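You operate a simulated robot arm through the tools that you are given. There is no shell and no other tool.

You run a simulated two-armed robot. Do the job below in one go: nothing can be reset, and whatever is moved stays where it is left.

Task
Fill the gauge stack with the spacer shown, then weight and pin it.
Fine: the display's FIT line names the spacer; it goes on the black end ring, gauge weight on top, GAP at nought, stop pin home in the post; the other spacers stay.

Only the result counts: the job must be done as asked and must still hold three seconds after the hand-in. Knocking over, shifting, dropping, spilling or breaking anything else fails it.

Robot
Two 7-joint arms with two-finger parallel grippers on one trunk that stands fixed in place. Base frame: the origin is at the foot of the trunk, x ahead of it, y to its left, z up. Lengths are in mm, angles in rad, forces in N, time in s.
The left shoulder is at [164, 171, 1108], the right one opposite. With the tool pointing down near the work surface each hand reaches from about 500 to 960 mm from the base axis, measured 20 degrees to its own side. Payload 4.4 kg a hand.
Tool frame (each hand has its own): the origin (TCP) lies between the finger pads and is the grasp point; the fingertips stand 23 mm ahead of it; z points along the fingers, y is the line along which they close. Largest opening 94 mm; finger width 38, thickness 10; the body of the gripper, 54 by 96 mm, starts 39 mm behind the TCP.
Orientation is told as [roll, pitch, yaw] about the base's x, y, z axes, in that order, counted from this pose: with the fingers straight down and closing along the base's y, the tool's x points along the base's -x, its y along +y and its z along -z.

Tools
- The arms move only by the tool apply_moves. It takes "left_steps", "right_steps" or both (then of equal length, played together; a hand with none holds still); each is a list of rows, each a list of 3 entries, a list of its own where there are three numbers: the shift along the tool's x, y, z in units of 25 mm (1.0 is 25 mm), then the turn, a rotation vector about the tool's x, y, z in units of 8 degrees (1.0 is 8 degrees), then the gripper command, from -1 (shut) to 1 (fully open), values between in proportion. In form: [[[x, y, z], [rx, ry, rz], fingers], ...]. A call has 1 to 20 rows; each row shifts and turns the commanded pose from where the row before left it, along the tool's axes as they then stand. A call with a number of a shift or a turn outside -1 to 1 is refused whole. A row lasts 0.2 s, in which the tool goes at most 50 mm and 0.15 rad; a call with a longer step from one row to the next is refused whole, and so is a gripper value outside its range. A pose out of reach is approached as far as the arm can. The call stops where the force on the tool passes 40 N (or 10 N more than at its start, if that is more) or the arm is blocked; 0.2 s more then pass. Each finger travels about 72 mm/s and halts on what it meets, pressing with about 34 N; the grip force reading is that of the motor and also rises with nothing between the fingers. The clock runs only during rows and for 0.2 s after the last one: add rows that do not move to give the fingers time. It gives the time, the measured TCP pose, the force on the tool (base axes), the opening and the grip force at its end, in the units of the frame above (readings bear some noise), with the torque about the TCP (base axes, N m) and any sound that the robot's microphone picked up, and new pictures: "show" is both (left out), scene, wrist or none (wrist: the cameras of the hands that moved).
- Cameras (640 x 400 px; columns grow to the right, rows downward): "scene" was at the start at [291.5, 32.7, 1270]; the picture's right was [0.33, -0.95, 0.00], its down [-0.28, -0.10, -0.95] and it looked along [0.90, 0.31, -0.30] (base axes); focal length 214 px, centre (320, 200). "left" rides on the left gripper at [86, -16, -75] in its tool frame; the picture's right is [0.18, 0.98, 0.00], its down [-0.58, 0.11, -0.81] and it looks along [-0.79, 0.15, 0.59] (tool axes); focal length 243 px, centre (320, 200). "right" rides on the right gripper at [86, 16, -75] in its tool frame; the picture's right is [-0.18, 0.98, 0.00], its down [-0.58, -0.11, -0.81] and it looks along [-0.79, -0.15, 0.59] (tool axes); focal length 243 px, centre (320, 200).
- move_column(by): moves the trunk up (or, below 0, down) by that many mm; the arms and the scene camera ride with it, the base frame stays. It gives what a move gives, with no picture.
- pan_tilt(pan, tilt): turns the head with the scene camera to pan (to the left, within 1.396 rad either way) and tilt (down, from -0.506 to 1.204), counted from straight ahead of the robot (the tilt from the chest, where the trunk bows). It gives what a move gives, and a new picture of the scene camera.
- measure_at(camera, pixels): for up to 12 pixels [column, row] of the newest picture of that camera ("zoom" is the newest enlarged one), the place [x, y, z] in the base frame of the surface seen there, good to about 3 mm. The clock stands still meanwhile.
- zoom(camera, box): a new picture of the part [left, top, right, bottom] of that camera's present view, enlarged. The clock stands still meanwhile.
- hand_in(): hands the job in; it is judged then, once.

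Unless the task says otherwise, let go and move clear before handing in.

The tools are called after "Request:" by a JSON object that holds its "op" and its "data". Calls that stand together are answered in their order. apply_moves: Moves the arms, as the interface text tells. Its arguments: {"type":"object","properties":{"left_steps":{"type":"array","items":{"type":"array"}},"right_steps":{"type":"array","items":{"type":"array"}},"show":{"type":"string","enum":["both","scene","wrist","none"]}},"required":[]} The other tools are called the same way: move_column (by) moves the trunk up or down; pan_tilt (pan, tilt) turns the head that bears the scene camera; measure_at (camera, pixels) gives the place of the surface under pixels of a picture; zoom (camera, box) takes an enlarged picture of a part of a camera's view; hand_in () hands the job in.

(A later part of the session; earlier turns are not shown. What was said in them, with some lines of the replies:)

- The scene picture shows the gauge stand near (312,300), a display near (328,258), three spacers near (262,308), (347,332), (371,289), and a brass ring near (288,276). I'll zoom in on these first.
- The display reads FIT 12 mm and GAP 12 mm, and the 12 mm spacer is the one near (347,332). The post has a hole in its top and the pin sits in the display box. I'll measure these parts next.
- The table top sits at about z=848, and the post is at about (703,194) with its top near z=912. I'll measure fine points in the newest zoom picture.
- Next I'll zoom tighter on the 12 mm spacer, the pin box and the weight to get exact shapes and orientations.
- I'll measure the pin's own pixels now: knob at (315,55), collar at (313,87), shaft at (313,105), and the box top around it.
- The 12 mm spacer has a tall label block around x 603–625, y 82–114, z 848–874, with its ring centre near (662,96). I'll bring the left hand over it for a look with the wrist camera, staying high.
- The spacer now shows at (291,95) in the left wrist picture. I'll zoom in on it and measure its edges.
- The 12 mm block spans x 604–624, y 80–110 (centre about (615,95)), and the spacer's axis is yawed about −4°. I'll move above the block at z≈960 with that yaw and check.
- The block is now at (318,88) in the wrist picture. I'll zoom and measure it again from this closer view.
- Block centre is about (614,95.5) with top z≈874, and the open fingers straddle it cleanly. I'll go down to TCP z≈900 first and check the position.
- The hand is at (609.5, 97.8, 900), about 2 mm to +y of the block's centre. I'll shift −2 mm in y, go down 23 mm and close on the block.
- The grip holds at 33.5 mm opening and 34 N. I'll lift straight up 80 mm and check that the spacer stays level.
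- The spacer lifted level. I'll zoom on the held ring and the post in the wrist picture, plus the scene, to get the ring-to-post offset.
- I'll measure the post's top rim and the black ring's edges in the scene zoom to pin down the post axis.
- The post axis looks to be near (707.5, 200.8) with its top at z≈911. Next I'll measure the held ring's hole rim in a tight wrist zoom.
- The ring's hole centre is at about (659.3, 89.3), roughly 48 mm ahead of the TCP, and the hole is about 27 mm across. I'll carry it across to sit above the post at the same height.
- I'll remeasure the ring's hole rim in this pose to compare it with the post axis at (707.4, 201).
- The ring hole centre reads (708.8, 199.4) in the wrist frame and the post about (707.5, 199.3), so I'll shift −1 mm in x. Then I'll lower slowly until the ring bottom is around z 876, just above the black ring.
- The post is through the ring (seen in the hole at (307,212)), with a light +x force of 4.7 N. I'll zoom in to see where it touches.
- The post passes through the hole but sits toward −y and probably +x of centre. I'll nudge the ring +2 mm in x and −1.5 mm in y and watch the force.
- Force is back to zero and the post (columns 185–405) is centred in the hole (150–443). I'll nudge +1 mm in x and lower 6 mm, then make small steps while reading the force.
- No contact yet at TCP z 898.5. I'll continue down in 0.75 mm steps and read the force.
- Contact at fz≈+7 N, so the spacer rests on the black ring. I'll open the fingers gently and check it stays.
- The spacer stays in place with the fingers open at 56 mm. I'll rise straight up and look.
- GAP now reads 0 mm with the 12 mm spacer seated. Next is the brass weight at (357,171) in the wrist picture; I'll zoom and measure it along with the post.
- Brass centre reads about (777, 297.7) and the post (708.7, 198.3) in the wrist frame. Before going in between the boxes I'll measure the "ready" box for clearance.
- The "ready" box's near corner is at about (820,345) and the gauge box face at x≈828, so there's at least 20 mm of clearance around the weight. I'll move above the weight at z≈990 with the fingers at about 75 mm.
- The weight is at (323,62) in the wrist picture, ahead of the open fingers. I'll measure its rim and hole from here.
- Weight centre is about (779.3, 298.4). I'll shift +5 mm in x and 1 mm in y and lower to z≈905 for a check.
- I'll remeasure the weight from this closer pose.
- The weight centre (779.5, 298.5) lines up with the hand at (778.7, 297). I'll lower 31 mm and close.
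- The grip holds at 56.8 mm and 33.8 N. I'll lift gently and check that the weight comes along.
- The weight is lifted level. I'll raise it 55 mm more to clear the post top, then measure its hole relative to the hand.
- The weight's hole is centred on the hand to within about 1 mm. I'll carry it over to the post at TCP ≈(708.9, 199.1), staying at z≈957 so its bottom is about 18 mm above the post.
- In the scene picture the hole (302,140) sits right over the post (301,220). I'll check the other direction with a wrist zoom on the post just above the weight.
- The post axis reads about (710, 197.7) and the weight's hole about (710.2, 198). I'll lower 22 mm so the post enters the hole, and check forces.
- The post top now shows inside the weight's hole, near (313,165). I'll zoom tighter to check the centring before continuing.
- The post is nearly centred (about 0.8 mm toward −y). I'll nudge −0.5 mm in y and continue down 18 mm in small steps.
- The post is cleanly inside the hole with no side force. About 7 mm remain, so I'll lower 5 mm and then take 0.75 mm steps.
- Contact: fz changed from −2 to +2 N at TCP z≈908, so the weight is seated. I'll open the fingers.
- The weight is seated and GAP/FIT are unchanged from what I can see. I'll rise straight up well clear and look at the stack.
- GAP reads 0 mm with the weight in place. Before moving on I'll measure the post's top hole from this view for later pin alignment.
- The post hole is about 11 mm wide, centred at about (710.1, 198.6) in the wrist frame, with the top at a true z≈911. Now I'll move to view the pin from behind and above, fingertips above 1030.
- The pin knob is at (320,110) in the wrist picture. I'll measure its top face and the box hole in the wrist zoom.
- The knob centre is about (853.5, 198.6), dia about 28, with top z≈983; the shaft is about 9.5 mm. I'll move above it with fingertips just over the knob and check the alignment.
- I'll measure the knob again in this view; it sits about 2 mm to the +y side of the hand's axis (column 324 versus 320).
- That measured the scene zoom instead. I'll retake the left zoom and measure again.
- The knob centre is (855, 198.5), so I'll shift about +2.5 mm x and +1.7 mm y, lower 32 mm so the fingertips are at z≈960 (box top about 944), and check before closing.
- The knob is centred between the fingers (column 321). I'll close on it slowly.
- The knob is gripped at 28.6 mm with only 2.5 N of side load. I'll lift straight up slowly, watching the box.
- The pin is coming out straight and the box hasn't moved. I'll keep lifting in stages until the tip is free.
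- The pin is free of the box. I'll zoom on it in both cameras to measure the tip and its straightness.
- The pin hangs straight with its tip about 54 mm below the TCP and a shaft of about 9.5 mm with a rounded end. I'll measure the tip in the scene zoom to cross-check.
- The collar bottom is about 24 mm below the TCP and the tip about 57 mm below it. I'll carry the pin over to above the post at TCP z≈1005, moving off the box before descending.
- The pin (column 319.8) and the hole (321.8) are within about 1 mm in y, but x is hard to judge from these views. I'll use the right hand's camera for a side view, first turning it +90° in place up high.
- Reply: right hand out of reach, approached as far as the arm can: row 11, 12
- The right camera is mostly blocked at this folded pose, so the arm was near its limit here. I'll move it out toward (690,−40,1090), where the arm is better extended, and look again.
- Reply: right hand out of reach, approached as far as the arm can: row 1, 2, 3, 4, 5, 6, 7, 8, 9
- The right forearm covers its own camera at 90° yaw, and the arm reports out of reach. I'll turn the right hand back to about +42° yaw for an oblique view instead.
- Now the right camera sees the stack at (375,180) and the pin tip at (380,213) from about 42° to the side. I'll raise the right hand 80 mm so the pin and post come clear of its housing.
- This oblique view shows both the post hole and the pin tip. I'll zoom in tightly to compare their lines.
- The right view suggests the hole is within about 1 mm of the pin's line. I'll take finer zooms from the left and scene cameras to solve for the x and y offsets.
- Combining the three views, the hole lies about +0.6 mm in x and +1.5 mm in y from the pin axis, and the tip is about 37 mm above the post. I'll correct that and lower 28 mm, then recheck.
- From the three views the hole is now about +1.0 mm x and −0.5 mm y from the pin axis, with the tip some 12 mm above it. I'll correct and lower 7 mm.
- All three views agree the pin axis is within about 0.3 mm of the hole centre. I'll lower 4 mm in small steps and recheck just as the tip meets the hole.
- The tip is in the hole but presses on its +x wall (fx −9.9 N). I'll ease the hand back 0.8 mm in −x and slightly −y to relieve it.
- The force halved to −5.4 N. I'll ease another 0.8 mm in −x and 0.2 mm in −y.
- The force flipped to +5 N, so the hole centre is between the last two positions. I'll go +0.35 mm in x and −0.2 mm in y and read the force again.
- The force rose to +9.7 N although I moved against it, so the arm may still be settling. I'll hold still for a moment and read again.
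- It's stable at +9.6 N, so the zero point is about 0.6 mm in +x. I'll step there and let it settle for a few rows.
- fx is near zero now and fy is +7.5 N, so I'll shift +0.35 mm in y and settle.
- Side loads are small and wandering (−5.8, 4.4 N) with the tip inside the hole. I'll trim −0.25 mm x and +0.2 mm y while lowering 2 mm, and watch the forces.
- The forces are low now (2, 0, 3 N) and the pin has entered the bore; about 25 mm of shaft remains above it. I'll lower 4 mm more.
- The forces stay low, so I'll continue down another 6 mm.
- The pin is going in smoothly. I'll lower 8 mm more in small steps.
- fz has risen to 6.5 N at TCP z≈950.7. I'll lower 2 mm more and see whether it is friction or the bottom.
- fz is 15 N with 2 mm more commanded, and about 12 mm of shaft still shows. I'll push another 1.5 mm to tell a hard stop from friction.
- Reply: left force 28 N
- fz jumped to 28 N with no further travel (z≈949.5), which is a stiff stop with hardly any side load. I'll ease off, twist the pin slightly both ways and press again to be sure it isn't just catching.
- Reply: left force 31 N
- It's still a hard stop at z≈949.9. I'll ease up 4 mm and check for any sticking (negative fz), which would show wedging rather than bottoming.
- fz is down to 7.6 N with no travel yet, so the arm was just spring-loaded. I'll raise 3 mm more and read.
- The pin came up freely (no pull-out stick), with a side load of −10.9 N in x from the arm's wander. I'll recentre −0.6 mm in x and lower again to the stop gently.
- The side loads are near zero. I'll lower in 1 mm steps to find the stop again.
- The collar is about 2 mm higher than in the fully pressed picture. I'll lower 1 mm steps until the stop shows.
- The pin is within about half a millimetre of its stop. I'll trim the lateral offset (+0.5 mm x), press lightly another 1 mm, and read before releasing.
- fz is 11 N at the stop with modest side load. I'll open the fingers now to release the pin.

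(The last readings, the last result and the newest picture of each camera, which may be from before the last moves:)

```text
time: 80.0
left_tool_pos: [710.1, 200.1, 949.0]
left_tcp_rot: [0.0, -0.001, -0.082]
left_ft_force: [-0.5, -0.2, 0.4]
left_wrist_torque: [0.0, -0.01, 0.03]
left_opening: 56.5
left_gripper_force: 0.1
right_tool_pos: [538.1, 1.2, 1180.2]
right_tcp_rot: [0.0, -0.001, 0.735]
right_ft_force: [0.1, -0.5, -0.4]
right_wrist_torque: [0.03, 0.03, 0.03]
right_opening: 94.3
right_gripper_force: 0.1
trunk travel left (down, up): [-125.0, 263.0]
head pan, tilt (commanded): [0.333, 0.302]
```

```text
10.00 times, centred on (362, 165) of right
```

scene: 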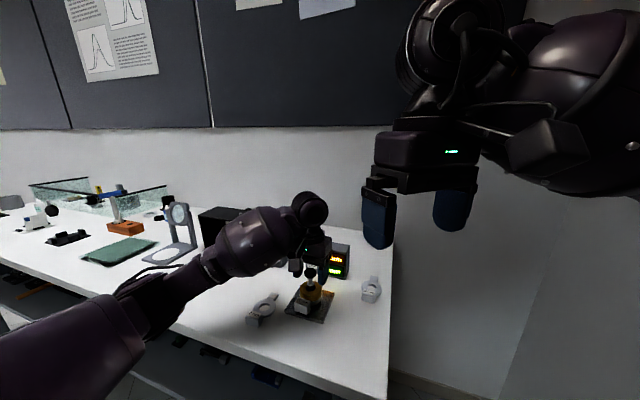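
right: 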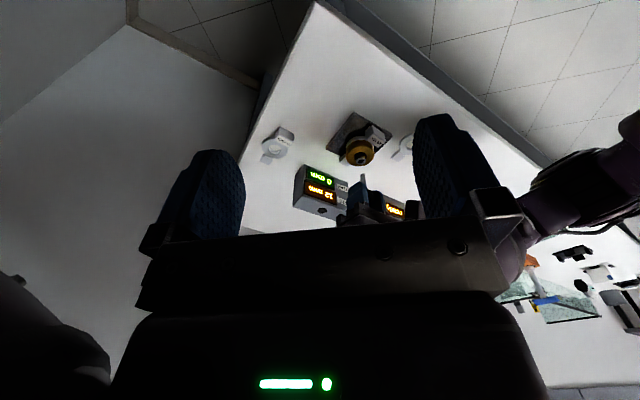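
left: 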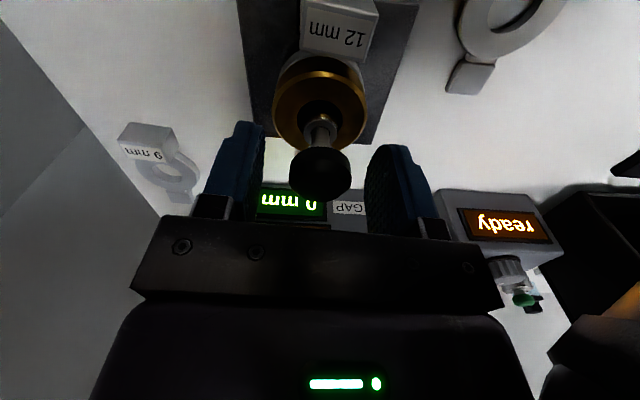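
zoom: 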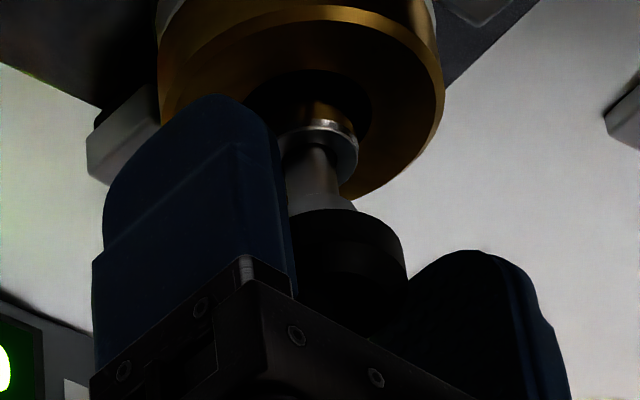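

The pin stands upright in the post by itself. I'll rise straight up clear of it and look closely at how it sits.

Request:
{"op": "apply_moves", "data": {"left_steps": [[[0, 0, -0.3], [0, 0, 0], 0.2], [[0, 0, -0.6], [0, 0, 0], 0.2], [[0, 0, -0.8], [0, 0, 0], 0.2], [[0, 0, -0.8], [0, 0, 0], 0.2], [[0, 0, 0], [0, 0, 0], 0.2]]}}

Request:
{"op": "zoom", "data": {"camera": "scene", "box": [295, 260, 325, 300]}}

Request:
{"op": "measure_at", "data": {"camera": "zoom", "pixels": [[323, 120], [323, 150], [323, 185], [323, 195], [323, 205], [323, 220], [323, 240], [323, 250], [300, 262], [350, 262], [323, 110], [300, 110]]}}

Request:
{"op": "zoom", "data": {"camera": "right", "box": [340, 140, 384, 190]}}

Request:
{"op": "zoom", "data": {"camera": "left", "box": [270, 20, 370, 150]}}

```text
time: 81.2
left_tool_pos: [710.2, 200.2, 1009.8]
left_tcp_rot: [0.0, 0.002, -0.084]
left_ft_force: [0.2, 0.9, -0.5]
left_wrist_torque: [-0.02, 0.0, 0.01]
left_opening: 56.6
left_gripper_force: 0.0
right_tool_pos: [538.0, 1.1, 1180.6]
right_tcp_rot: [0.002, 0.001, 0.734]
right_ft_force: [0.2, 0.1, -0.2]
right_wrist_torque: [0.01, -0.01, 0.0]
right_opening: 93.8
right_gripper_force: 0.2
trunk travel left (down, up): [-125.0, 263.0]
head pan, tilt (commanded): [0.333, 0.302]
```

scene: 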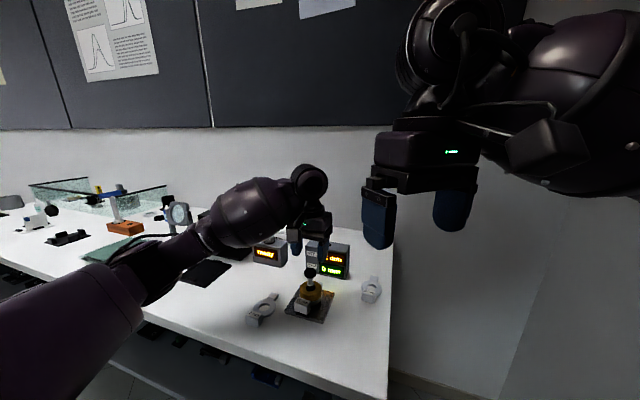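
left: 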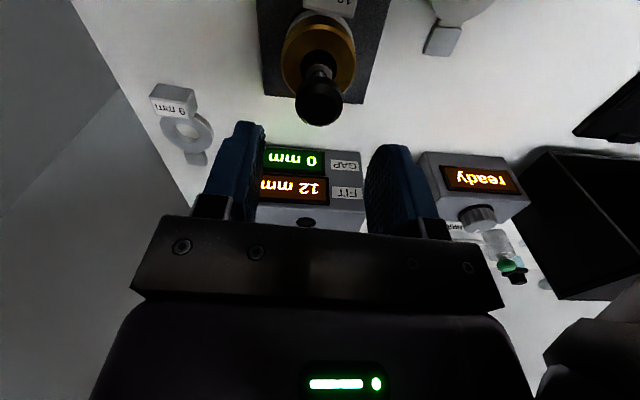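

```text
10.00 times, centred on (310, 280) of scene
```

zoom: 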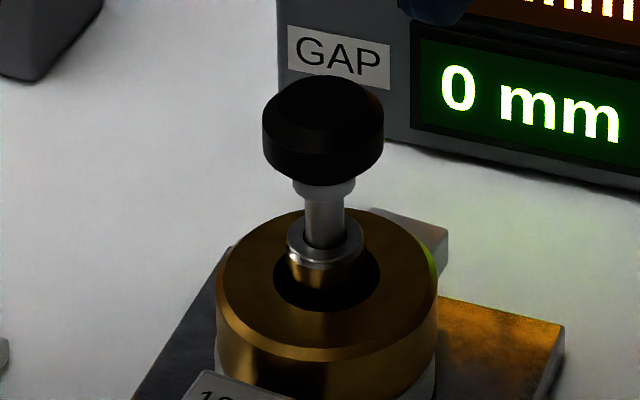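

```text
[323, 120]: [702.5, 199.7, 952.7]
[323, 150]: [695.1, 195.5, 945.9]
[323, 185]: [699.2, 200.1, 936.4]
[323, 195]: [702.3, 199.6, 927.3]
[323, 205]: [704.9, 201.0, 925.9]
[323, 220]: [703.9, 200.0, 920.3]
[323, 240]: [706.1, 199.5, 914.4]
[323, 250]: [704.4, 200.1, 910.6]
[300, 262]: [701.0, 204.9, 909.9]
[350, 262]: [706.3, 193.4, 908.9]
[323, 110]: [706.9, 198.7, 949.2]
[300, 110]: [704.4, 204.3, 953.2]
```

```text
8.00 times, centred on (362, 165) of right
```

zoom: 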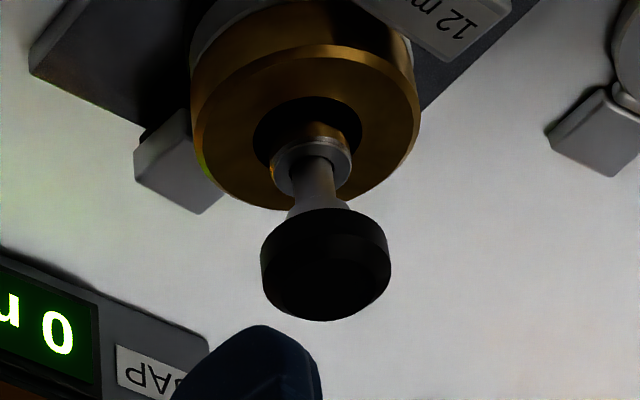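

```text
3.08 times, centred on (320, 85) of left
```

zoom: 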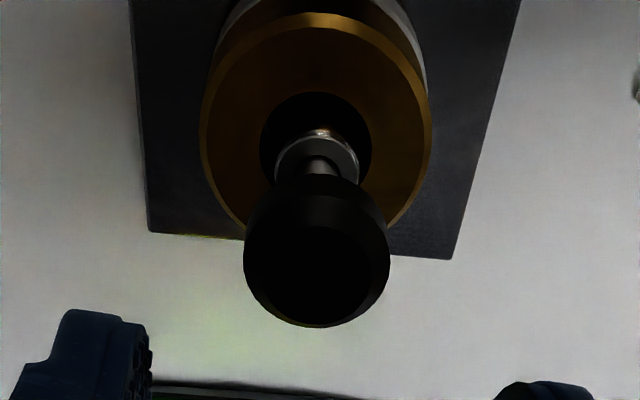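

The pin stands with its knob top at z≈951 and some 14 mm of shaft showing, as it did in the box. To be sure it's home I'll close the fingers above the knob and press straight down with the fingertips.

Request:
{"op": "apply_moves", "data": {"left_steps": [[[0, -0.02, 0], [0, 0, 0], 0], [[0, 0, 0], [0, 0, 0], -0.5], [[0, 0, 0], [0, 0, 0], -1], [[0, 0, 0], [0, 0, 0], -1], [[0, 0, 0.3], [0, 0, 0], -1], [[0, 0, 0.3], [0, 0, 0], -1], [[0, 0, 0.3], [0, 0, 0], -1], [[0, 0, 0], [0, 0, 0], -1]]}}

Request:
{"op": "zoom", "data": {"camera": "scene", "box": [290, 245, 330, 295]}}

```text
time: 83.0
left_tool_pos: [709.7, 199.1, 990.0]
left_tcp_rot: [-0.001, 0.0, -0.083]
left_ft_force: [0.3, 0.7, -0.2]
left_wrist_torque: [0.01, -0.03, -0.01]
left_opening: 0.3
left_gripper_force: 33.9
right_tool_pos: [538.1, 1.5, 1181.6]
right_tcp_rot: [-0.001, -0.001, 0.735]
right_ft_force: [0.0, -0.5, -0.4]
right_wrist_torque: [-0.01, -0.02, 0.01]
right_opening: 94.1
right_gripper_force: 0.0
trunk travel left (down, up): [-125.0, 263.0]
head pan, tilt (commanded): [0.333, 0.302]
```

scene: 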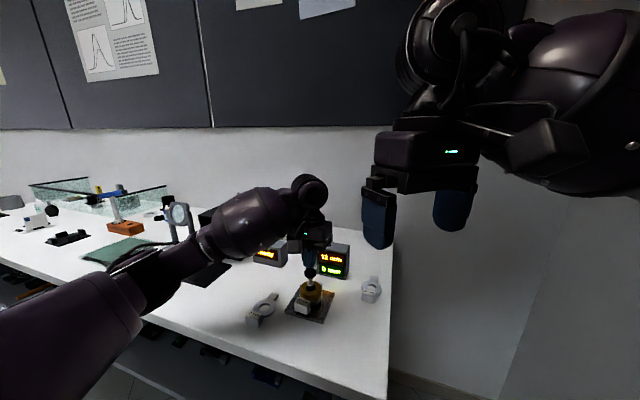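
left: 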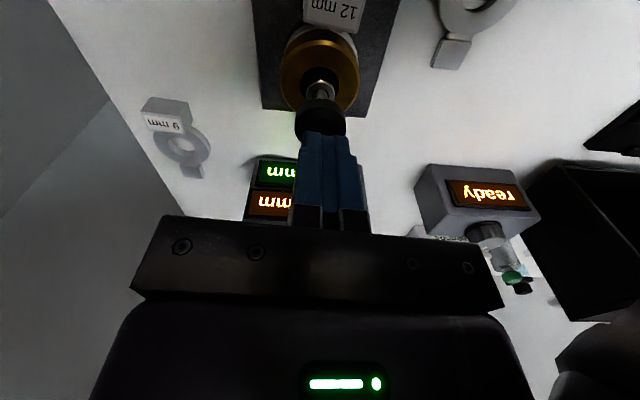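

```text
8.00 times, centred on (310, 270) of scene
```

zoom: 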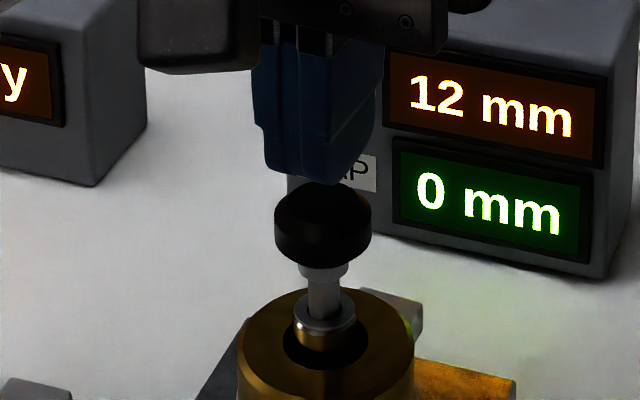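

The closed fingertips are about 16 mm above the knob and GAP reads 0 mm. I'll lower until they touch, then press gently.

Request:
{"op": "apply_moves", "data": {"left_steps": [[[0, 0, 0.2], [0, 0, 0], -1], [[0, 0, 0.2], [0, 0, 0], -1], [[0, 0, 0.1], [0, 0, 0], -1], [[0, 0, 0], [0, 0, 0], -1]], "show": "none"}}

```text
time: 84.0
left_tool_pos: [708.8, 199.4, 977.0]
left_tcp_rot: [0.001, -0.001, -0.083]
left_ft_force: [0.0, 0.5, 0.2]
left_wrist_torque: [0.0, 0.0, 0.02]
left_opening: 0.1
left_gripper_force: 34.3
right_tool_pos: [538.9, 0.6, 1181.3]
right_tcp_rot: [0.0, 0.0, 0.732]
right_ft_force: [-0.3, 0.4, 0.8]
right_wrist_torque: [-0.03, -0.03, 0.01]
right_opening: 93.9
right_gripper_force: 0.1
trunk travel left (down, up): [-125.0, 263.0]
head pan, tilt (commanded): [0.333, 0.302]
```

Request:
{"op": "apply_moves", "data": {"left_steps": [[[0, 0, 0.06], [0, 0, 0], -1], [[0, 0, 0.06], [0, 0, 0], -1], [[0, 0, 0], [0, 0, 0], -1]], "show": "none"}}

Request:
{"op": "zoom", "data": {"camera": "scene", "box": [290, 245, 330, 295]}}

```text
time: 84.8
left_tool_pos: [709.2, 199.5, 973.8]
left_tcp_rot: [0.002, -0.003, -0.084]
left_ft_force: [2.8, 0.8, 11.1]
left_wrist_torque: [0.03, -0.04, -0.03]
left_opening: 0.0
left_gripper_force: 33.8
right_tool_pos: [537.5, 2.4, 1181.0]
right_tcp_rot: [0.001, -0.001, 0.733]
right_ft_force: [1.0, -0.3, -0.1]
right_wrist_torque: [0.01, -0.02, -0.02]
right_opening: 94.1
right_gripper_force: 0.0
trunk travel left (down, up): [-125.0, 263.0]
head pan, tilt (commanded): [0.333, 0.302]
```

```text
8.00 times, centred on (310, 270) of scene
```

zoom: 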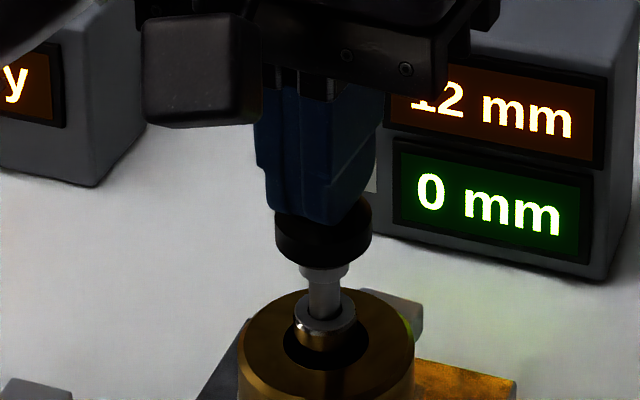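

Contact at fz 11 N and the pin hasn't moved. I'll press 2 mm more (about 28 N) and see whether it sinks.

Request:
{"op": "apply_moves", "data": {"left_steps": [[[0, 0, 0.04], [0, 0, 0], -1], [[0, 0, 0.03], [0, 0, 0], -1], [[0, 0, 0], [0, 0, 0], -1]], "show": "none"}}

Request:
{"op": "zoom", "data": {"camera": "scene", "box": [290, 245, 330, 295]}}

```text
time: 85.6
left_tool_pos: [709.3, 199.0, 975.0]
left_tcp_rot: [-0.001, -0.004, -0.085]
left_ft_force: [5.0, 4.2, 25.0]
left_wrist_torque: [0.12, -0.18, 0.0]
left_opening: 0.0
left_gripper_force: 34.5
right_tool_pos: [535.0, 1.1, 1181.7]
right_tcp_rot: [-0.002, -0.002, 0.731]
right_ft_force: [-1.4, 0.6, 0.2]
right_wrist_torque: [-0.03, -0.04, -0.02]
right_opening: 94.0
right_gripper_force: 0.1
trunk travel left (down, up): [-125.0, 263.0]
head pan, tilt (commanded): [0.333, 0.302]
```

```text
8.00 times, centred on (310, 270) of scene
```

zoom: 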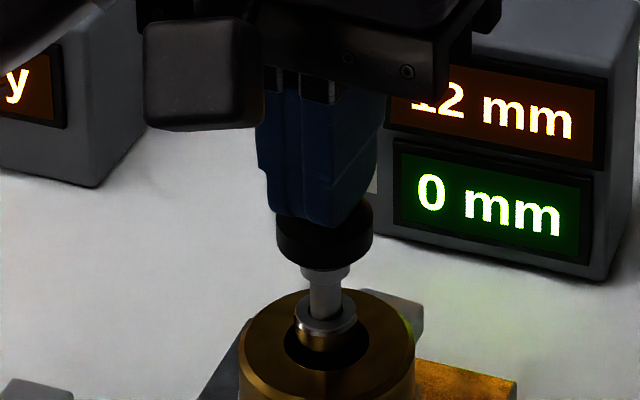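

It doesn't move under 25 N from a free press, so the pin is at the bottom of its bore. I'll lift the hand straight up and away.

Request:
{"op": "apply_moves", "data": {"left_steps": [[[0, 0, -0.2], [0, 0, 0], -1], [[0, 0, -0.4], [0, 0, 0], -1], [[0, 0, -0.8], [0, 0, 0], -1], [[0, 0, -0.9], [0, 0, 0], -1], [[0.3, 0.2, -0.9], [0, 0, 0], -1], [[0.6, 0.5, -0.9], [0, 0, 0], -1], [[0.8, 0.8, -0.9], [0, 0, 0], -1], [[0.8, 0.8, -0.9], [0, 0, 0], -1], [[0.8, 0.8, -0.8], [0, 0, 0], 0], [[0.8, 0.8, -0.5], [0, 0, 0], 0.5], [[0.8, 0.8, 0], [0, 0, 0], 0.5], [[0, 0, 0], [0, 0, 0], 0.5]]}}

Request:
{"op": "zoom", "data": {"camera": "scene", "box": [240, 220, 400, 340]}}

Request:
{"op": "zoom", "data": {"camera": "scene", "box": [270, 240, 370, 330]}}

Request:
{"op": "zoom", "data": {"camera": "right", "box": [330, 130, 394, 195]}}

```text
time: 88.2
left_tool_pos: [597.9, 328.2, 1151.0]
left_tcp_rot: [0.0, 0.003, -0.084]
left_ft_force: [0.5, -0.6, -0.5]
left_wrist_torque: [0.02, -0.02, 0.0]
left_opening: 70.7
left_gripper_force: 0.2
right_tool_pos: [538.0, 1.7, 1180.8]
right_tcp_rot: [0.002, 0.002, 0.732]
right_ft_force: [-0.1, 0.0, -0.2]
right_wrist_torque: [-0.04, 0.0, -0.02]
right_opening: 94.1
right_gripper_force: 0.0
trunk travel left (down, up): [-125.0, 263.0]
head pan, tilt (commanded): [0.333, 0.302]
```

scene: 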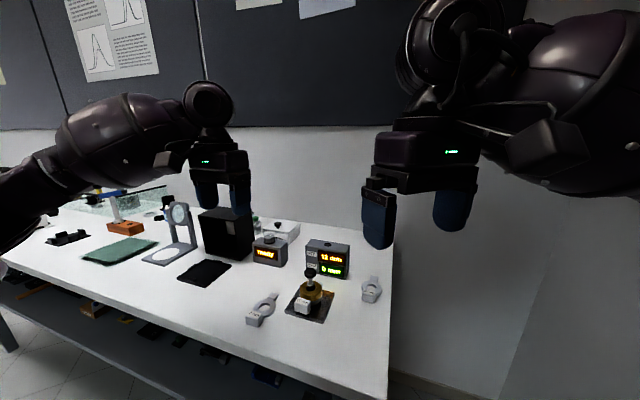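
left: 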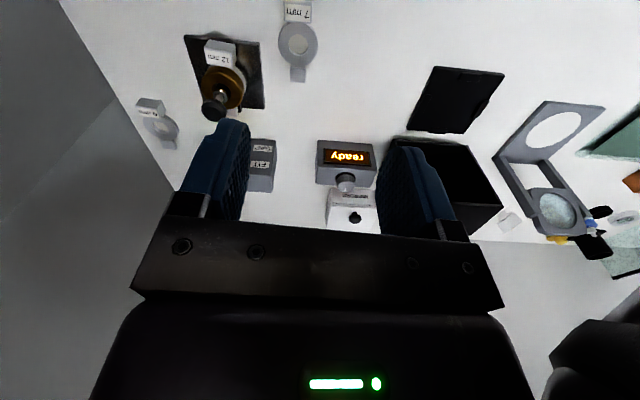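

```text
3.33 times, centred on (320, 280) of scene
```

zoom: 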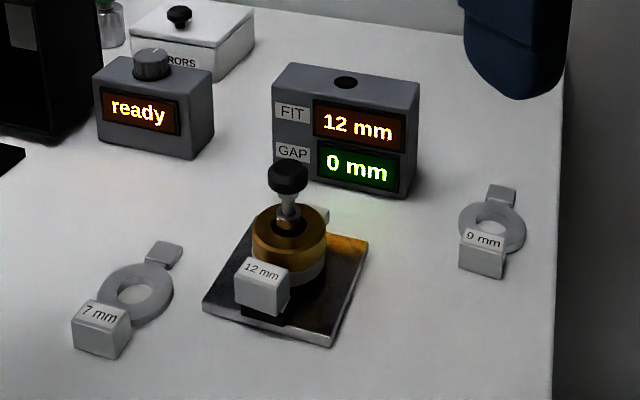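

```text
4.44 times, centred on (320, 285) of scene
```

zoom: 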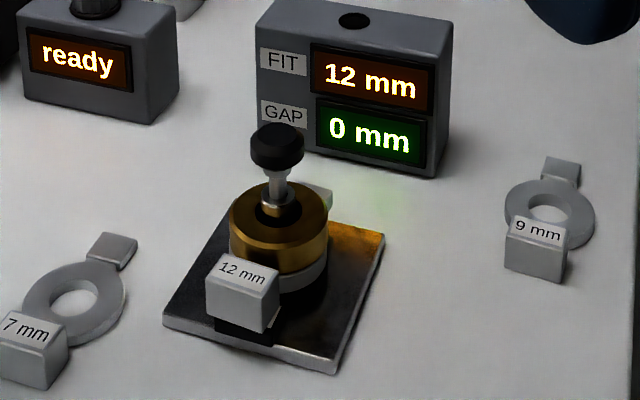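

```text
6.15 times, centred on (362, 162) of right
```

zoom: 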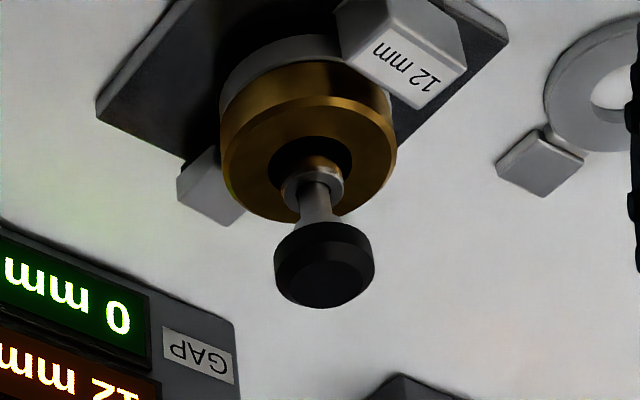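

FIT 12 mm, GAP 0 mm, the spacer, weight and pin are in place, and both hands are clear. I'll take the same zoom as at the start to confirm that nothing else moved, after a short wait.

Request:
{"op": "apply_moves", "data": {"left_steps": [[[0, 0, 0], [0, 0, 0], 0.5], [[0, 0, 0], [0, 0, 0], 0.5], [[0, 0, 0], [0, 0, 0], 0.5], [[0, 0, 0], [0, 0, 0], 0.5], [[0, 0, 0], [0, 0, 0], 0.5]], "show": "none"}}

Request:
{"op": "zoom", "data": {"camera": "scene", "box": [230, 220, 400, 360]}}

Request:
{"op": "zoom", "data": {"camera": "scene", "box": [285, 255, 335, 315]}}

```text
time: 89.4
left_tool_pos: [598.3, 327.1, 1151.6]
left_tcp_rot: [0.001, 0.0, -0.083]
left_ft_force: [0.0, 0.4, -0.7]
left_wrist_torque: [-0.01, 0.03, 0.02]
left_opening: 70.7
left_gripper_force: 0.2
right_tool_pos: [539.1, 1.4, 1180.8]
right_tcp_rot: [0.001, 0.0, 0.733]
right_ft_force: [0.4, -0.7, 1.2]
right_wrist_torque: [0.0, 0.0, -0.03]
right_opening: 93.9
right_gripper_force: 0.1
trunk travel left (down, up): [-125.0, 263.0]
head pan, tilt (commanded): [0.333, 0.302]
```

```text
2.86 times, centred on (315, 290) of scene
```

zoom: 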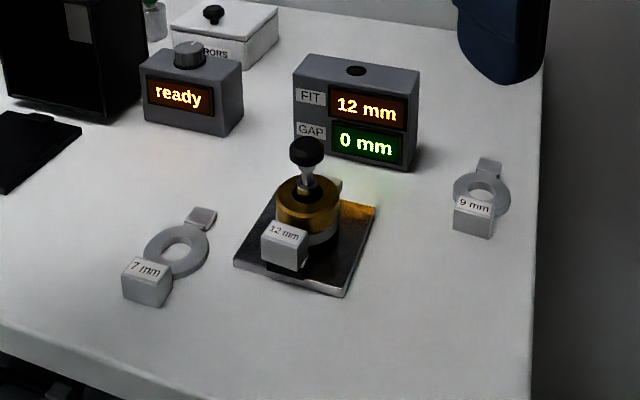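

```text
6.67 times, centred on (310, 285) of scene
```

zoom: 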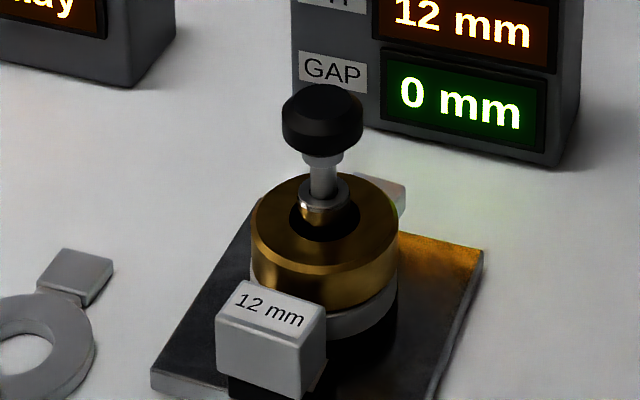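

The final zoom matches the opening one: the 7 mm and 9 mm spacers, both boxes and the base plate haven't moved. The 12 mm spacer and weight are on the post, the pin stands at the bottom of its bore, and GAP reads 0 mm. Both hands are clear, so I'm handing in.

Request:
{"op": "hand_in", "data": {}}

```text
The job is handed in.
```

The gauge stack is filled, weighted and pinned, and the job is handed in. The display's FIT line named the 12 mm spacer, and GAP reads 0 mm.

- **Spacer:** the 12 mm spacer sits on the black end ring.
- **Weight:** the brass weight rests on top of the spacer.
- **Pin:** the stop pin stands in the post, at the bottom of its hole. It would not go deeper when I pressed on it with 25–29 N. About 12 mm of shaft still shows below the collar, roughly as much as showed when it sat in the display box.
- **Everything else:** in a last zoom matching the opening one, the 7 mm and 9 mm spacers, both boxes and the base plate look unmoved. Both hands were clear at hand-in.

The one thing I could not confirm is what "home" means for the pin. If its collar is meant to sit on the post top, it is not there.
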